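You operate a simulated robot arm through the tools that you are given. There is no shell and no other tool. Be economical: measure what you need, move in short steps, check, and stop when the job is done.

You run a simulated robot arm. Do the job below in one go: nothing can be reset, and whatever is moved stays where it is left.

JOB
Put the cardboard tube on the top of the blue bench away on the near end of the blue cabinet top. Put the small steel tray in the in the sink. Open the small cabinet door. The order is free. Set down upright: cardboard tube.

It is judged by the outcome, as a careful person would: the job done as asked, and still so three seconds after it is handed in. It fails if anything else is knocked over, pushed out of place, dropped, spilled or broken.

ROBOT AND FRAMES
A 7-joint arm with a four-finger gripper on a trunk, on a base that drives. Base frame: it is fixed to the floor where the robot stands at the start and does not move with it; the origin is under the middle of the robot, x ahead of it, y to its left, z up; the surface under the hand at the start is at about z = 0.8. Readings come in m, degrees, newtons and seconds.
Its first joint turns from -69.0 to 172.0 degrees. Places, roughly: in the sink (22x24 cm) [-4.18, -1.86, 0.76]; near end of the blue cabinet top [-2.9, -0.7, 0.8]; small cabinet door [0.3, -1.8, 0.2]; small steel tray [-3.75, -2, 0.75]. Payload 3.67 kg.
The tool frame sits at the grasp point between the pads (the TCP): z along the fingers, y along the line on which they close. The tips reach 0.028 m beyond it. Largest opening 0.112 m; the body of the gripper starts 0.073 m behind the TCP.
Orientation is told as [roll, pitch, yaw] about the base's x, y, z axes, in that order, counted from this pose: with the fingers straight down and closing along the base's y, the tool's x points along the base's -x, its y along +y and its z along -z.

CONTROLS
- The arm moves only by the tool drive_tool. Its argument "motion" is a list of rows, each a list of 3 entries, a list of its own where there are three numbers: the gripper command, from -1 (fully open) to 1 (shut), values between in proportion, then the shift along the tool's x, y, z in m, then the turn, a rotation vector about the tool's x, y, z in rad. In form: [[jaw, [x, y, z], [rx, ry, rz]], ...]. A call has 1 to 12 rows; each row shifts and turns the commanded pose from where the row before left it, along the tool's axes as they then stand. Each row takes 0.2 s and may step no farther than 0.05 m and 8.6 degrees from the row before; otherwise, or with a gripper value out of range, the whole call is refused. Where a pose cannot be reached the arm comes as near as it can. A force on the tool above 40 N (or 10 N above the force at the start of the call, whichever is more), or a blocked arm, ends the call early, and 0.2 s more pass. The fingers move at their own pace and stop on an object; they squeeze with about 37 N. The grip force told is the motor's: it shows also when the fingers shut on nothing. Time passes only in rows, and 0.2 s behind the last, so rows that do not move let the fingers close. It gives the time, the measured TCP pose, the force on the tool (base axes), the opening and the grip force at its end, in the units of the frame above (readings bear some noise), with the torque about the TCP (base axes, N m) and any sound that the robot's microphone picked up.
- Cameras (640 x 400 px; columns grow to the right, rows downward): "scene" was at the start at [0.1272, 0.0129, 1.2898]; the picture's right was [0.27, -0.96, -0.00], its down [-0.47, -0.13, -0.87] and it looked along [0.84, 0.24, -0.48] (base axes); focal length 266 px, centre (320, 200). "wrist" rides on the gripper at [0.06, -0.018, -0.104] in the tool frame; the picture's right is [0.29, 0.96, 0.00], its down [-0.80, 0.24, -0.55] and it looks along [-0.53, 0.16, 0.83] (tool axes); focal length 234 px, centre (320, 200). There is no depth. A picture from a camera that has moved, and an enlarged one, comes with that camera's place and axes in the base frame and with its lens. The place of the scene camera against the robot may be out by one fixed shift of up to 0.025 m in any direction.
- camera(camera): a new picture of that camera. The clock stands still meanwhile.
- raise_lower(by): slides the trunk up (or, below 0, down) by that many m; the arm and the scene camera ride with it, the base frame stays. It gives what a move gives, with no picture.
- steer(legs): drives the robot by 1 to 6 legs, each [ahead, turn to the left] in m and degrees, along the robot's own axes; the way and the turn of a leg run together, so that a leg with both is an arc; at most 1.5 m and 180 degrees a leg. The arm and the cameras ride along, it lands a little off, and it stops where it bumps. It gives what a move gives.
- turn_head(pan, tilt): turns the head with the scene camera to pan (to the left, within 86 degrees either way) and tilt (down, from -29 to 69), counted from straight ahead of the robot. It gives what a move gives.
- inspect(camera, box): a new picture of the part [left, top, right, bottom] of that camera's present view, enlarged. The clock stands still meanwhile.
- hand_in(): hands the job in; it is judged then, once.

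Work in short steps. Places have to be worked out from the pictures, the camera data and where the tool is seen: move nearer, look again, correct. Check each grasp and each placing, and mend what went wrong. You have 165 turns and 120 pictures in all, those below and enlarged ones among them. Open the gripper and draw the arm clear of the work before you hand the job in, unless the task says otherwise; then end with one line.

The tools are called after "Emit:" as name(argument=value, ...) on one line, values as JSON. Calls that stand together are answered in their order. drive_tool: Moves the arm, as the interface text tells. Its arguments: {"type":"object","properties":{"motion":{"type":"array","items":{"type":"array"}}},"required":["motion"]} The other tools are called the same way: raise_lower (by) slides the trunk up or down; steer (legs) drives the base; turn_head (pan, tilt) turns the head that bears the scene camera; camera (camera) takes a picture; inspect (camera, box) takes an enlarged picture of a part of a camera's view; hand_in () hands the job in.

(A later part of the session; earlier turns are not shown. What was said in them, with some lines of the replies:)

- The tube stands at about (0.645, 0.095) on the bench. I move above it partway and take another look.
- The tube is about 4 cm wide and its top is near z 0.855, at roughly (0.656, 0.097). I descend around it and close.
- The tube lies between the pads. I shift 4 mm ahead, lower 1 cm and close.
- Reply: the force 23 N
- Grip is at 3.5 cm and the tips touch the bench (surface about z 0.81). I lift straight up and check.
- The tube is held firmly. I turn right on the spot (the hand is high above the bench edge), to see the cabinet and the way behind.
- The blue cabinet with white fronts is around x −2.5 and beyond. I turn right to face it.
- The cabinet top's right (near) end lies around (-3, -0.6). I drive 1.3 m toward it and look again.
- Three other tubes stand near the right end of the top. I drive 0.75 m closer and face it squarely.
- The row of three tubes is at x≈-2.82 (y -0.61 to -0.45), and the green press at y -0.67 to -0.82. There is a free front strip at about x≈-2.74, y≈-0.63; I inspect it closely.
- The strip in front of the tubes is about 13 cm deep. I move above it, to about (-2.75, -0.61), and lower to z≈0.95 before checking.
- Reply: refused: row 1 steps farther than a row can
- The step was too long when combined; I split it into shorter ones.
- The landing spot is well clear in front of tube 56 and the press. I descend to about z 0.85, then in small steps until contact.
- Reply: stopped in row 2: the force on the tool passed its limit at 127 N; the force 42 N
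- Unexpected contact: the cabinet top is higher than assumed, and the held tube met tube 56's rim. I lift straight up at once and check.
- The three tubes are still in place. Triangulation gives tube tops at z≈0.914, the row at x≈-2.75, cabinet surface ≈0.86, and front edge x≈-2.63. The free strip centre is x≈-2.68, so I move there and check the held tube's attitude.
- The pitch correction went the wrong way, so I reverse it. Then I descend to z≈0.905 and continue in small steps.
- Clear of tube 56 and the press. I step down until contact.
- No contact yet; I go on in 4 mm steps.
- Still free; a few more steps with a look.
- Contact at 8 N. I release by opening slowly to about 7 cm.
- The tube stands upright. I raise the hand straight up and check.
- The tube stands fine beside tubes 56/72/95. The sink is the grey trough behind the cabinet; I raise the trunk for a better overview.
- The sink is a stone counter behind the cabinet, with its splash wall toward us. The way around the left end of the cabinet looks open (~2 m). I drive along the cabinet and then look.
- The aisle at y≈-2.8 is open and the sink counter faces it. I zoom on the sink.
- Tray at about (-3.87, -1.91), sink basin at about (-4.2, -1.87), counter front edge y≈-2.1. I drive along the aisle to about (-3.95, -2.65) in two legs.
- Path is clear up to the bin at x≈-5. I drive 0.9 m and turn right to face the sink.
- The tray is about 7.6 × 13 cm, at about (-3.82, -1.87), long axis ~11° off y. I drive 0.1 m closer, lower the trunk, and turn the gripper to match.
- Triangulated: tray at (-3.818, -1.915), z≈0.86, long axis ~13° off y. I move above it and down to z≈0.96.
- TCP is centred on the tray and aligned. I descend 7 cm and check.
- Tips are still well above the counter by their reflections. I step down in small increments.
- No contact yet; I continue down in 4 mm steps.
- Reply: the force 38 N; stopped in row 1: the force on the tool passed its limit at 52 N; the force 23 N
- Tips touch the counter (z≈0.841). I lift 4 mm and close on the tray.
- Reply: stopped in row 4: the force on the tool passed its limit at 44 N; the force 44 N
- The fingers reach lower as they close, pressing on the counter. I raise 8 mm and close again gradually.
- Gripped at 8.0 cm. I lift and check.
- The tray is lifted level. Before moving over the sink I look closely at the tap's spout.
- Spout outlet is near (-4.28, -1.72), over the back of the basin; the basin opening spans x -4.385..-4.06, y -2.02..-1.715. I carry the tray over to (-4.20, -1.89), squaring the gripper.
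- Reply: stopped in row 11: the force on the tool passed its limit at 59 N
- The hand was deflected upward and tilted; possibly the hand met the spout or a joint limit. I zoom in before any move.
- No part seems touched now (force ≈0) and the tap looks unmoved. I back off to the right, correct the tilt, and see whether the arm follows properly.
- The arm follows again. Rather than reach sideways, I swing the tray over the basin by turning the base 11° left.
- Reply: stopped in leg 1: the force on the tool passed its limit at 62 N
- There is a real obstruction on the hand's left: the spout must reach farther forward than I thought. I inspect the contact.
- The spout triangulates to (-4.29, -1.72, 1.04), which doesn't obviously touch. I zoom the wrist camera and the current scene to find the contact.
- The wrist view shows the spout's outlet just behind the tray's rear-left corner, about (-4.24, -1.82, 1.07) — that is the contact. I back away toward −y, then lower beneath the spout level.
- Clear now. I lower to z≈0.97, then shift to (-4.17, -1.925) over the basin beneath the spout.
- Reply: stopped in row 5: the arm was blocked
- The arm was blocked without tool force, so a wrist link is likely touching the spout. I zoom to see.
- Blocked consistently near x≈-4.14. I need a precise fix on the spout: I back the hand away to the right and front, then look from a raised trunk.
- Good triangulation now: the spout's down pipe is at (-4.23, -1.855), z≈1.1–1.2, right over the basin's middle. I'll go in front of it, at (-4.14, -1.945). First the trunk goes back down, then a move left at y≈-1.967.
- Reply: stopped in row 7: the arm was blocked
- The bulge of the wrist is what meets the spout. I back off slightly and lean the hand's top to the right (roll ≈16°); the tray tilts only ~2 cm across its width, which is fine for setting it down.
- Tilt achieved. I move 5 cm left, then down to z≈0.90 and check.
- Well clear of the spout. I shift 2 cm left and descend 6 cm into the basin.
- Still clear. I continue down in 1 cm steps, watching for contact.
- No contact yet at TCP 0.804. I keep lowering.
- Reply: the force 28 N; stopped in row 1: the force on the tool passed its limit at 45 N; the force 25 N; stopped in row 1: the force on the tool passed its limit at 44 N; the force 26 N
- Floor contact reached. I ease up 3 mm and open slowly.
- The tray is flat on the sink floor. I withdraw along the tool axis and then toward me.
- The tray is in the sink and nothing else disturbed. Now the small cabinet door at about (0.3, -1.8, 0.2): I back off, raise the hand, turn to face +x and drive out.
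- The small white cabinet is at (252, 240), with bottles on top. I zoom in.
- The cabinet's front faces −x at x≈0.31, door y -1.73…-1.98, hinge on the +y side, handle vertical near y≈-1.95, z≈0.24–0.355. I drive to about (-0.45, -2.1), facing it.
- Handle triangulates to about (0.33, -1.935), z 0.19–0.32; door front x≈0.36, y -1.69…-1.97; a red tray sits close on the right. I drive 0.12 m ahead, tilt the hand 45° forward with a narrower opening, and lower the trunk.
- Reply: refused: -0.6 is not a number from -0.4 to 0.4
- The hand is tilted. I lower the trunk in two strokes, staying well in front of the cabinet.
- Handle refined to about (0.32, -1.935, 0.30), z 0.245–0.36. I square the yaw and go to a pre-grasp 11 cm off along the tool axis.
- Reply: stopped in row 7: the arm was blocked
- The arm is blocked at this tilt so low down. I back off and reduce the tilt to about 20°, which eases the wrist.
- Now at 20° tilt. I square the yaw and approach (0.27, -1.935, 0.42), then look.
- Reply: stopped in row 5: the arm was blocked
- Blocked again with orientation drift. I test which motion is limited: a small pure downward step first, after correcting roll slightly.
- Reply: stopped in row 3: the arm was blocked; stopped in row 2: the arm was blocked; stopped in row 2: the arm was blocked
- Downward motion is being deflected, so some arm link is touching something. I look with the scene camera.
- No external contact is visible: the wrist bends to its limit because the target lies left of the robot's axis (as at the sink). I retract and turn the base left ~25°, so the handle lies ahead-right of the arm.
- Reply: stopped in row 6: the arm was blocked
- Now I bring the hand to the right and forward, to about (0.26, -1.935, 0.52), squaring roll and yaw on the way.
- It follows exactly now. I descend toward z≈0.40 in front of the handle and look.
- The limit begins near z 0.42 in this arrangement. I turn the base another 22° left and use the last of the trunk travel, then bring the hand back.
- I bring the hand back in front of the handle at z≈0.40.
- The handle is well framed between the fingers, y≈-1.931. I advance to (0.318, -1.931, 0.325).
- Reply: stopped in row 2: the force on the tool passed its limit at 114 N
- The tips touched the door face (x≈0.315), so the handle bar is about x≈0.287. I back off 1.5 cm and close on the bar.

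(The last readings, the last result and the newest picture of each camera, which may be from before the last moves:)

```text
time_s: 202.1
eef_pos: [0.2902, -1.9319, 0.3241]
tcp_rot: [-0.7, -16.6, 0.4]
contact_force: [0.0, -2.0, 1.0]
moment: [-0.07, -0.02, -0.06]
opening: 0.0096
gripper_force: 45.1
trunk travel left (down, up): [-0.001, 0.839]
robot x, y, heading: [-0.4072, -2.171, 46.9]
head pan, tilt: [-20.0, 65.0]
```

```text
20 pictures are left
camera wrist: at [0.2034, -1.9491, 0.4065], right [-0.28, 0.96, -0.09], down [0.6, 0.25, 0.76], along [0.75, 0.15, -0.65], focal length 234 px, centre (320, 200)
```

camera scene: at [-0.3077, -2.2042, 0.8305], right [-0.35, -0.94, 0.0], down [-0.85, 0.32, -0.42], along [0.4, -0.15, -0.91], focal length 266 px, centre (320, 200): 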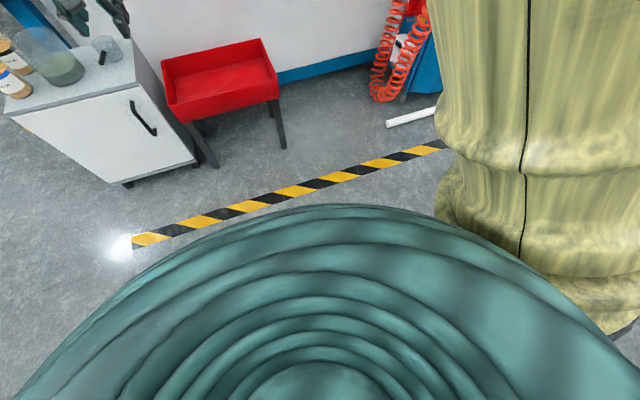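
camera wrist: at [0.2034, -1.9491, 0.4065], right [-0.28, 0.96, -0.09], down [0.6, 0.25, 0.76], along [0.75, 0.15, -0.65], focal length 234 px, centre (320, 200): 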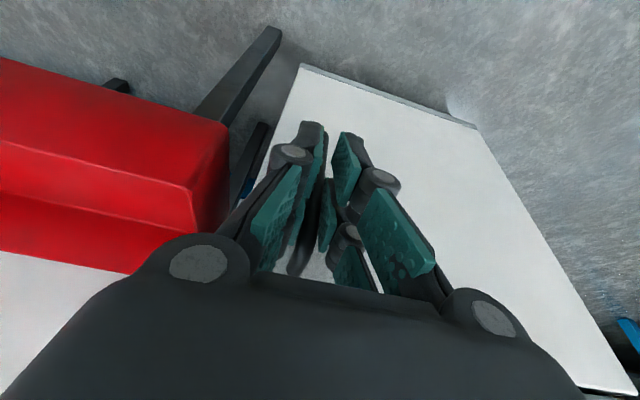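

Gripped the bar (opening 9.6 mm). I pull the first ~10° along the door's arc.

Emit:
drive_tool(motion=[[1, [0.0101, 0.001, -0.003], [0, 0, 0]], [1, [0.0101, 0.002, -0.003], [0, 0, 0.03]], [1, [0.0101, 0.003, -0.003], [0, 0, 0.03]], [1, [0.0101, 0.003, -0.003], [0, 0, 0.03]], [1, [0, 0, 0], [0, 0, 0]]])

```text
time_s: 203.3
eef_pos: [0.2489, -1.9194, 0.3247]
tcp_rot: [0.9, -16.5, -4.9]
contact_force: [2.5, 9.3, 2.5]
moment: [0.19, -0.13, 0.09]
opening: 0.0095
gripper_force: 45.5
trunk travel left (down, up): [-0.001, 0.839]
robot x, y, heading: [-0.4063, -2.1737, 47.5]
head pan, tilt: [-20.0, 65.0]
```

The door follows. I continue along the arc with the hand yawing along.

Emit:
drive_tool(motion=[[1, [0.0095, 0.0042, -0.0027], [0, 0, 0.04]], [1, [0.0095, 0.0042, -0.0027], [0, 0, 0.04]], [1, [0.0095, 0.0042, -0.0027], [0, 0, 0.04]], [1, [0.0095, 0.0042, -0.0027], [0, 0, 0.04]], [1, [0.0095, 0.0042, -0.0027], [0, 0, 0.04]], [1, [0, 0, 0], [0, 0, 0]]])

Emit:
camera(camera="wrist")

```text
time_s: 204.7
eef_pos: [0.2046, -1.8936, 0.323]
tcp_rot: [4.2, -15.6, -17.3]
contact_force: [-8.3, -13.6, 22.7]
moment: [-2.09, -0.47, -0.28]
opening: 0.0121
gripper_force: 44.8
trunk travel left (down, up): [-0.001, 0.839]
robot x, y, heading: [-0.4026, -2.1707, 46.8]
head pan, tilt: [-20.0, 65.0]
```

```text
19 pictures are left
camera wrist: at [0.1149, -1.8948, 0.4058], right [0.0, 1.0, -0.01], down [0.65, 0.0, 0.76], along [0.76, -0.01, -0.65], focal length 234 px, centre (320, 200)
```

wrist: 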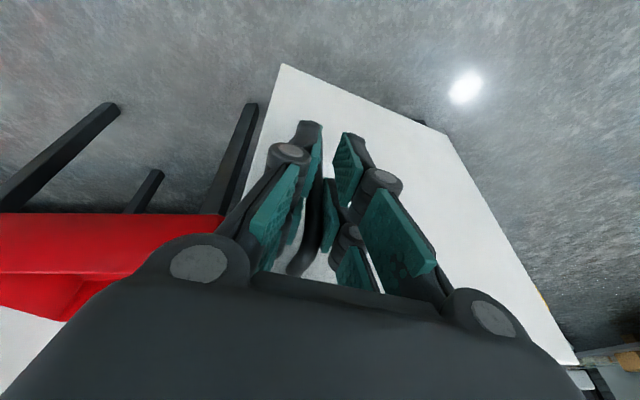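

The door is about 22° open. I release the handle, lift the hand clear, and look before inserting closed fingers behind the door.

Emit:
drive_tool(motion=[[0.5, [0, 0, 0], [0, 0, 0]], [0.1, [0, 0, 0], [0, 0, 0]], [0, [0, 0, 0], [0, 0, 0]], [0, [0, 0, -0.04], [0, 0, 0]], [0, [0, 0, -0.04], [0, 0, 0]], [0, [0, 0, -0.045], [0, 0, 0]], [0.5, [0, 0, 0], [0, 0, 0]], [1, [0, 0, 0], [0, 0, 0]], [1, [0, 0, 0], [0, 0, 0]]])

Emit:
camera(camera="wrist")

Emit:
turn_head(pan=-32, tilt=40)

Emit:
camera(camera="scene")

```text
time_s: 206.7
eef_pos: [0.1736, -1.8959, 0.4403]
tcp_rot: [5.9, -11.7, -19.0]
contact_force: [0.8, 0.9, -0.1]
moment: [0.03, -0.01, -0.02]
opening: 0.0
gripper_force: 35.6
trunk travel left (down, up): [-0.001, 0.839]
robot x, y, heading: [-0.402, -2.1683, 46.8]
head pan, tilt: [-20.0, 65.0]
```

```text
18 pictures are left
camera wrist: at [0.088, -1.8974, 0.5272], right [0.03, 1.0, 0.04], down [0.69, -0.05, 0.73], along [0.73, 0.01, -0.69], focal length 234 px, centre (320, 200)
```

wrist: 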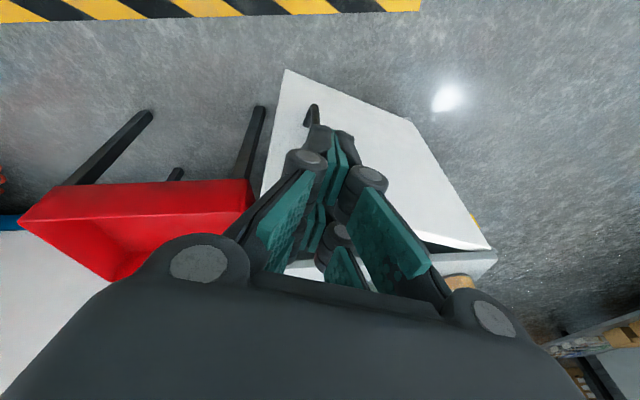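

```text
time_s: 207.6
eef_pos: [0.1715, -1.8943, 0.4426]
tcp_rot: [6.1, -11.7, -19.1]
contact_force: [0.3, -0.3, 0.4]
moment: [-0.01, 0.01, -0.01]
opening: 0.0
gripper_force: 35.3
trunk travel left (down, up): [-0.001, 0.839]
robot x, y, heading: [-0.4056, -2.1735, 47.2]
head pan, tilt: [-32.0, 40.0]
```

```text
17 pictures are left
camera scene: at [-0.2984, -2.1235, 0.8487], right [0.26, -0.97, 0.0], down [-0.62, -0.17, -0.77], along [0.74, 0.2, -0.64], focal length 266 px, centre (320, 200)
```

scene: 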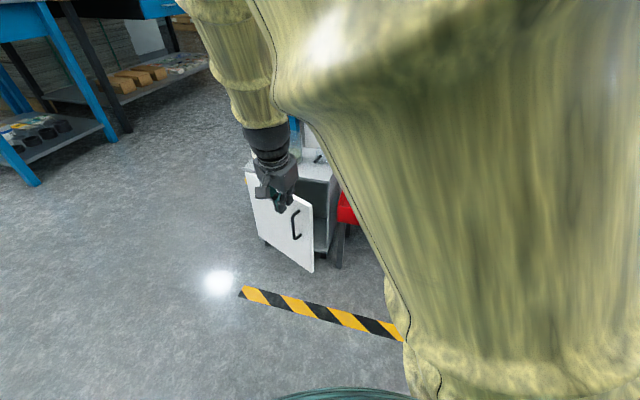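

The door now stands visibly ajar. I zoom to measure its angle.

Emit:
inspect(camera="scene", box=[220, 130, 380, 290])

```text
2.50 times, centred on (300, 210) of scene
camera zoom: at [-0.2984, -2.1235, 0.8487], right [0.26, -0.97, 0.0], down [-0.62, -0.17, -0.77], along [0.74, 0.2, -0.64], focal length 665 px, centre (370, 175)
```

zoom: 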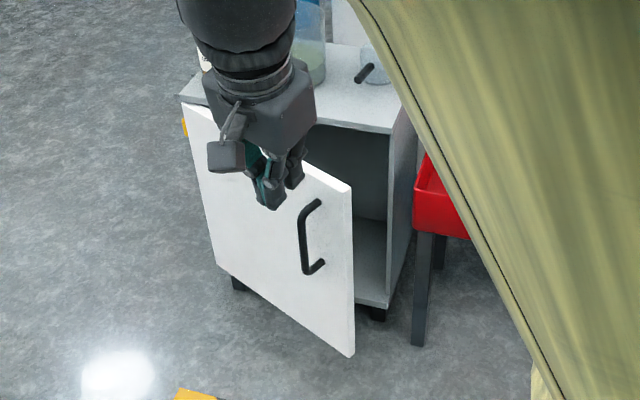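

Door measures ~22° open, free edge at (0.24, -1.95). I raise slightly, then move the closed fingers over the gap at about (0.29, -1.925).

Emit:
drive_tool(motion=[[1, [0, 0, -0.03], [0.05, 0, 0]], [1, [-0.0416, 0.0033, 0.008], [0.05, 0, 0]], [1, [-0.0416, 0.0033, 0.008], [0, 0, 0]], [1, [-0.0416, 0.0033, 0.008], [0, 0, 0]], [1, [0, 0, 0], [0, 0, 0]]])

Emit:
inspect(camera="scene", box=[220, 130, 380, 290])

Emit:
camera(camera="wrist")

```text
time_s: 208.8
eef_pos: [0.2848, -1.919, 0.4836]
tcp_rot: [-1.5, -15.8, -17.0]
contact_force: [-0.4, 0.3, -0.7]
moment: [0.01, 0.0, -0.01]
opening: 0.0002
gripper_force: 35.5
trunk travel left (down, up): [-0.001, 0.839]
robot x, y, heading: [-0.4043, -2.1678, 47.1]
head pan, tilt: [-32.0, 40.0]
```

```text
2.50 times, centred on (300, 210) of scene
camera zoom: at [-0.2983, -2.1235, 0.8488], right [0.26, -0.97, 0.0], down [-0.62, -0.17, -0.77], along [0.74, 0.2, -0.64], focal length 665 px, centre (370, 175)
```

zoom: 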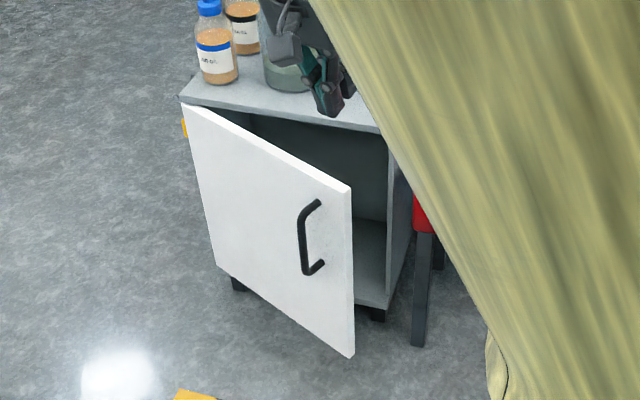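

```text
14 pictures are left
camera wrist: at [0.1963, -1.9093, 0.5676], right [0.02, 0.99, -0.1], down [0.66, 0.06, 0.75], along [0.75, -0.08, -0.66], focal length 234 px, centre (320, 200)
```

wrist: 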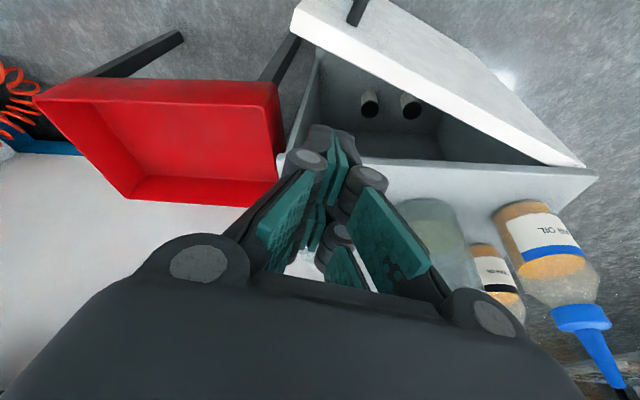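

The fingertips are over the gap (cabinet edge x≈0.34, door inner edge x≈0.235 here). I descend straight to z≈0.335.

Emit:
drive_tool(motion=[[1, [0.0122, 0, 0.0433], [0, 0, 0]], [1, [0.0122, 0, 0.0433], [0, 0, 0]], [1, [0.0122, 0, 0.0433], [0, 0, 0]], [1, [0.003, 0, 0.0106], [0, 0, 0]], [1, [0, 0, 0], [0, 0, 0]]])

Emit:
camera(camera="wrist")

```text
time_s: 210.0
eef_pos: [0.282, -1.9211, 0.3388]
tcp_rot: [-1.7, -16.1, -16.9]
contact_force: [0.0, -0.9, -0.5]
moment: [0.02, -0.01, 0.03]
opening: 0.0
gripper_force: 35.8
trunk travel left (down, up): [-0.001, 0.839]
robot x, y, heading: [-0.4017, -2.1739, 47.1]
head pan, tilt: [-32.0, 40.0]
```

```text
13 pictures are left
camera wrist: at [0.1944, -1.9106, 0.422], right [0.02, 0.99, -0.1], down [0.66, 0.07, 0.75], along [0.75, -0.08, -0.66], focal length 234 px, centre (320, 200)
```

wrist: 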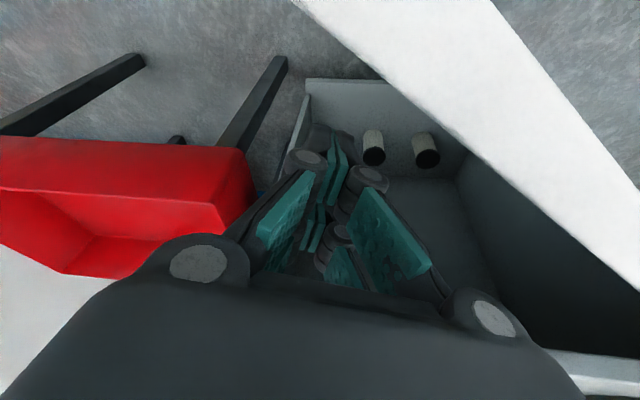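

Fingers are behind the door. I sweep along an arc about the hinge to push it open, first part.

Emit:
drive_tool(motion=[[1, [0.0246, 0.0136, -0.007], [0, 0, 0]], [1, [0.0246, 0.0136, -0.007], [0, 0, 0]], [1, [0.0252, 0.0072, -0.0072], [0, 0, 0]], [1, [0.0252, 0.0072, -0.0072], [0, 0, 0]], [1, [0.0228, 0.0142, -0.0065], [0, 0, 0]], [1, [0.0228, 0.0142, -0.0065], [0, 0, 0]], [1, [0, 0, 0], [0, 0, 0]]])

Emit:
inspect(camera="scene", box=[180, 110, 380, 290])

```text
time_s: 210.9
eef_pos: [0.224, -1.8825, 0.3147]
tcp_rot: [-1.2, -11.2, -21.3]
contact_force: [-8.2, -8.3, 29.8]
moment: [2.12, 0.11, 0.56]
opening: 0.0
gripper_force: 35.9
trunk travel left (down, up): [-0.001, 0.839]
robot x, y, heading: [-0.4053, -2.1676, 46.7]
head pan, tilt: [-32.0, 40.0]
stopped in row 4: the force on the tool passed its limit at 44 N (the readings are from after the stop); the commanded pose is now the measured one
```

```text
2.22 times, centred on (280, 200) of scene
camera zoom: at [-0.2997, -2.1243, 0.8496], right [0.26, -0.97, 0.0], down [-0.62, -0.17, -0.77], along [0.74, 0.2, -0.64], focal length 591 px, centre (409, 200)
```

zoom: 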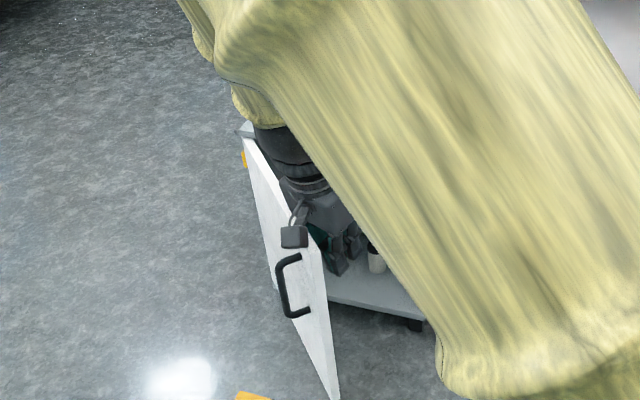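

The door has opened further, but the hand is now pressing on the door's top edge. I raise 3 cm and continue the sweep gently.

Emit:
drive_tool(motion=[[1, [0, 0, -0.03], [0, 0, 0]], [1, [0, 0, 0], [0, 0, 0]]])

Emit:
drive_tool(motion=[[1, [0.015, 0.01, -0.003], [0, 0, 0]], [1, [0.015, 0.01, -0.003], [0, 0, 0]], [1, [0.015, 0.012, -0.003], [0, 0, 0]], [1, [0.015, 0.014, -0.003], [0, 0, 0]], [1, [0, 0, 0], [0, 0, 0]]])

Emit:
inspect(camera="scene", box=[180, 110, 380, 290])

```text
time_s: 211.5
eef_pos: [0.219, -1.886, 0.3308]
tcp_rot: [-2.0, -9.8, -22.0]
contact_force: [-0.2, -0.7, -0.9]
moment: [0.0, 0.01, 0.01]
opening: 0.0002
gripper_force: 36.0
trunk travel left (down, up): [-0.001, 0.839]
robot x, y, heading: [-0.4035, -2.1704, 46.9]
head pan, tilt: [-32.0, 40.0]
```

```text
time_s: 212.9
eef_pos: [0.1935, -1.8321, 0.3282]
tcp_rot: [-0.9, -5.2, -25.8]
contact_force: [0.2, 0.0, 0.8]
moment: [0.0, 0.0, 0.03]
opening: 0.0
gripper_force: 36.0
trunk travel left (down, up): [-0.001, 0.839]
robot x, y, heading: [-0.4034, -2.1706, 47.0]
head pan, tilt: [-32.0, 40.0]
stopped in row 5: the arm was blocked; the commanded pose is now the measured one
```

```text
2.22 times, centred on (280, 200) of scene
camera zoom: at [-0.2983, -2.1234, 0.8488], right [0.26, -0.97, 0.0], down [-0.62, -0.17, -0.77], along [0.74, 0.2, -0.64], focal length 591 px, centre (409, 200)
```

zoom: 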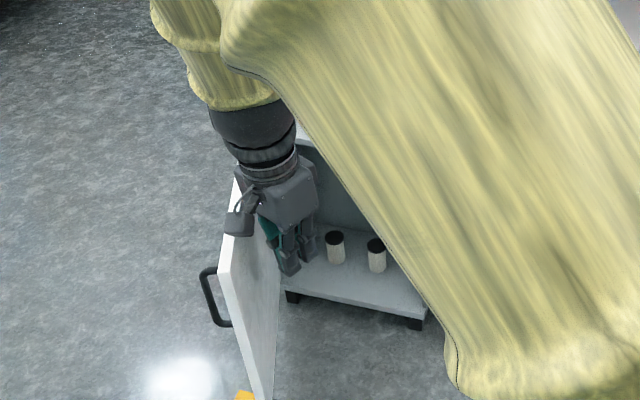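

The door is about 68° open. I push further by turning the base 8° left, which moves the fingers toward +y.

Emit:
steer(legs=[[0, 8]])

Emit:
inspect(camera="scene", box=[200, 110, 420, 290])

```text
time_s: 213.9
eef_pos: [0.1421, -1.7518, 0.3293]
tcp_rot: [-0.8, -5.2, -17.7]
contact_force: [0.2, 0.4, 0.0]
moment: [-0.02, 0.02, 0.01]
opening: 0.0
gripper_force: 34.9
trunk travel left (down, up): [-0.001, 0.839]
robot x, y, heading: [-0.404, -2.1698, 55.1]
head pan, tilt: [-32.0, 40.0]
```

```text
2.22 times, centred on (310, 200) of scene
camera zoom: at [-0.3076, -2.1078, 0.8488], right [0.39, -0.92, 0.0], down [-0.59, -0.25, -0.77], along [0.7, 0.3, -0.64], focal length 591 px, centre (342, 200)
```

zoom: 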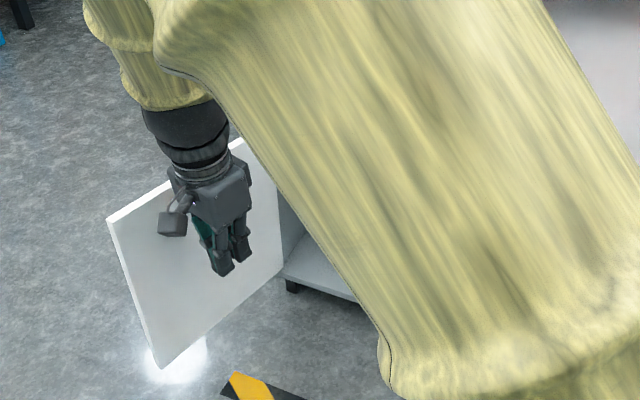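

The door is open about 90°. I raise the trunk to draw the arm clear, then back away and check everything.

Emit:
raise_lower(by=0.4)

Emit:
drive_tool(motion=[[0, [0.02, 0, 0], [0, 0, 0]], [-0.5, [0, 0, 0], [0, 0, 0]], [-0.5, [0, 0, 0], [0, 0, 0]]])

Emit:
steer(legs=[[-0.35, 0]])

Emit:
turn_head(pan=-40, tilt=35)

Emit:
camera(camera="scene")

```text
time_s: 217.7
eef_pos: [0.1412, -1.7512, 0.7292]
tcp_rot: [-0.9, -5.2, -17.8]
contact_force: [0.6, 0.1, -0.4]
moment: [0.0, -0.01, 0.01]
opening: 0.0
gripper_force: 35.6
trunk travel left (down, up): [-0.401, 0.439]
robot x, y, heading: [-0.4032, -2.171, 54.9]
head pan, tilt: [-32.0, 40.0]
```

```text
time_s: 218.5
eef_pos: [0.1247, -1.7498, 0.722]
tcp_rot: [-1.1, -4.0, -18.5]
contact_force: [0.2, -0.3, 0.3]
moment: [0.0, 0.0, -0.02]
opening: 0.0839
gripper_force: 0.0
trunk travel left (down, up): [-0.401, 0.439]
robot x, y, heading: [-0.4061, -2.1687, 55.2]
head pan, tilt: [-32.0, 40.0]
```

```text
time_s: 220.8
eef_pos: [-0.0752, -2.038, 0.7267]
tcp_rot: [-0.6, -4.1, -18.8]
contact_force: [0.2, 0.8, -0.4]
moment: [-0.01, 0.04, -0.01]
opening: 0.0841
gripper_force: 0.2
trunk travel left (down, up): [-0.401, 0.439]
robot x, y, heading: [-0.6083, -2.458, 55.0]
head pan, tilt: [-32.0, 40.0]
```

```text
time_s: 221.5
eef_pos: [-0.0746, -2.0394, 0.7273]
tcp_rot: [-0.6, -3.9, -18.9]
contact_force: [0.2, 0.0, -0.1]
moment: [-0.03, -0.03, -0.01]
opening: 0.0842
gripper_force: 0.1
trunk travel left (down, up): [-0.401, 0.439]
robot x, y, heading: [-0.6038, -2.4622, 54.7]
head pan, tilt: [-40.0, 35.0]
```

```text
9 pictures are left
camera scene: at [-0.5028, -2.4071, 1.2563], right [0.26, -0.97, 0.0], down [-0.55, -0.15, -0.82], along [0.79, 0.21, -0.57], focal length 266 px, centre (320, 200)
```

scene: 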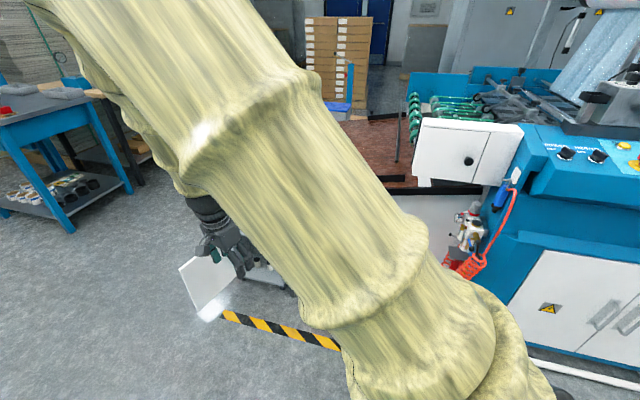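

The arm blocks the view; I turn the base away to the right so the cabinet can be seen on the left, and check.

Emit:
steer(legs=[[-0.3, 0], [0, -60]])

Emit:
turn_head(pan=38, tilt=30)

Emit:
camera(camera="scene")

```text
time_s: 226.1
eef_pos: [-0.1431, -2.9392, 0.7273]
tcp_rot: [-0.5, -4.0, -77.9]
contact_force: [0.4, 0.4, 0.7]
moment: [0.03, 0.05, -0.01]
opening: 0.084
gripper_force: 0.0
trunk travel left (down, up): [-0.401, 0.439]
robot x, y, heading: [-0.7743, -2.6996, -4.2]
head pan, tilt: [-40.0, 35.0]
```

```text
time_s: 227.6
eef_pos: [-0.1435, -2.9396, 0.7271]
tcp_rot: [-0.4, -3.8, -78.0]
contact_force: [0.5, 0.5, -0.3]
moment: [0.02, 0.05, 0.03]
opening: 0.0841
gripper_force: 0.1
trunk travel left (down, up): [-0.401, 0.439]
robot x, y, heading: [-0.7796, -2.6942, -4.2]
head pan, tilt: [38.0, 30.0]
```

```text
8 pictures are left
camera scene: at [-0.6621, -2.6653, 1.2642], right [0.56, -0.83, 0.0], down [-0.42, -0.28, -0.87], along [0.72, 0.48, -0.5], focal length 266 px, centre (320, 200)
```

scene: 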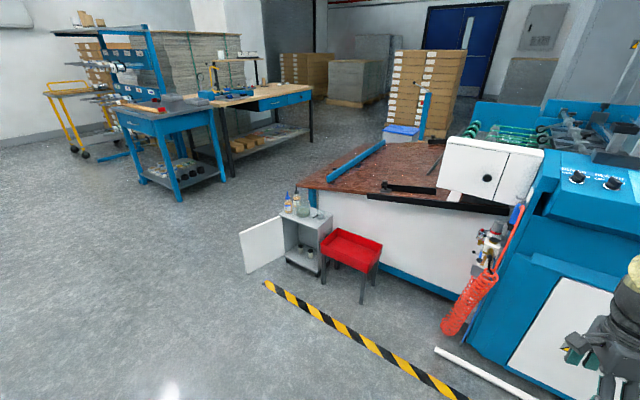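

The door is wide open. One zoom to confirm that the items on and in the cabinet are upright.

Emit:
inspect(camera="scene", box=[230, 180, 390, 290])

```text
3.64 times, centred on (310, 235) of scene
camera zoom: at [-0.6621, -2.6653, 1.2642], right [0.56, -0.83, 0.0], down [-0.42, -0.28, -0.87], along [0.72, 0.48, -0.5], focal length 967 px, centre (356, 73)
```

zoom: 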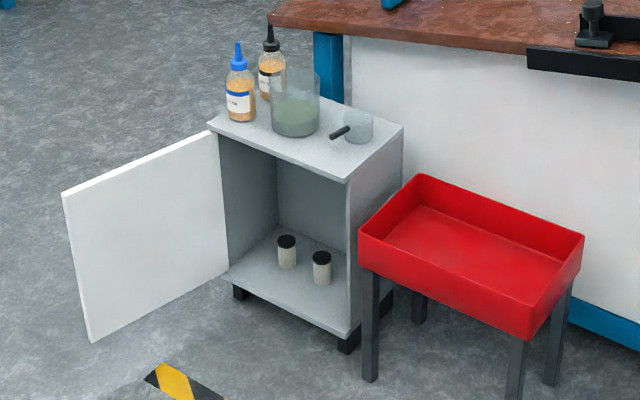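

All three parts are done, the gripper is open and the arm is clear. I hand in.

Emit:
hand_in()

```text
The job is handed in.
```

I finished all three parts and handed the job in: the cardboard tube stands upright on the near end of the blue cabinet top, the steel tray lies flat in the sink, and the small cabinet door is open about 90°. On the way the arm bumped one of the tubes already on the cabinet top (number 56) and pressed against something beside the sink, probably the tap. I saw nothing knocked over or moved at either place.
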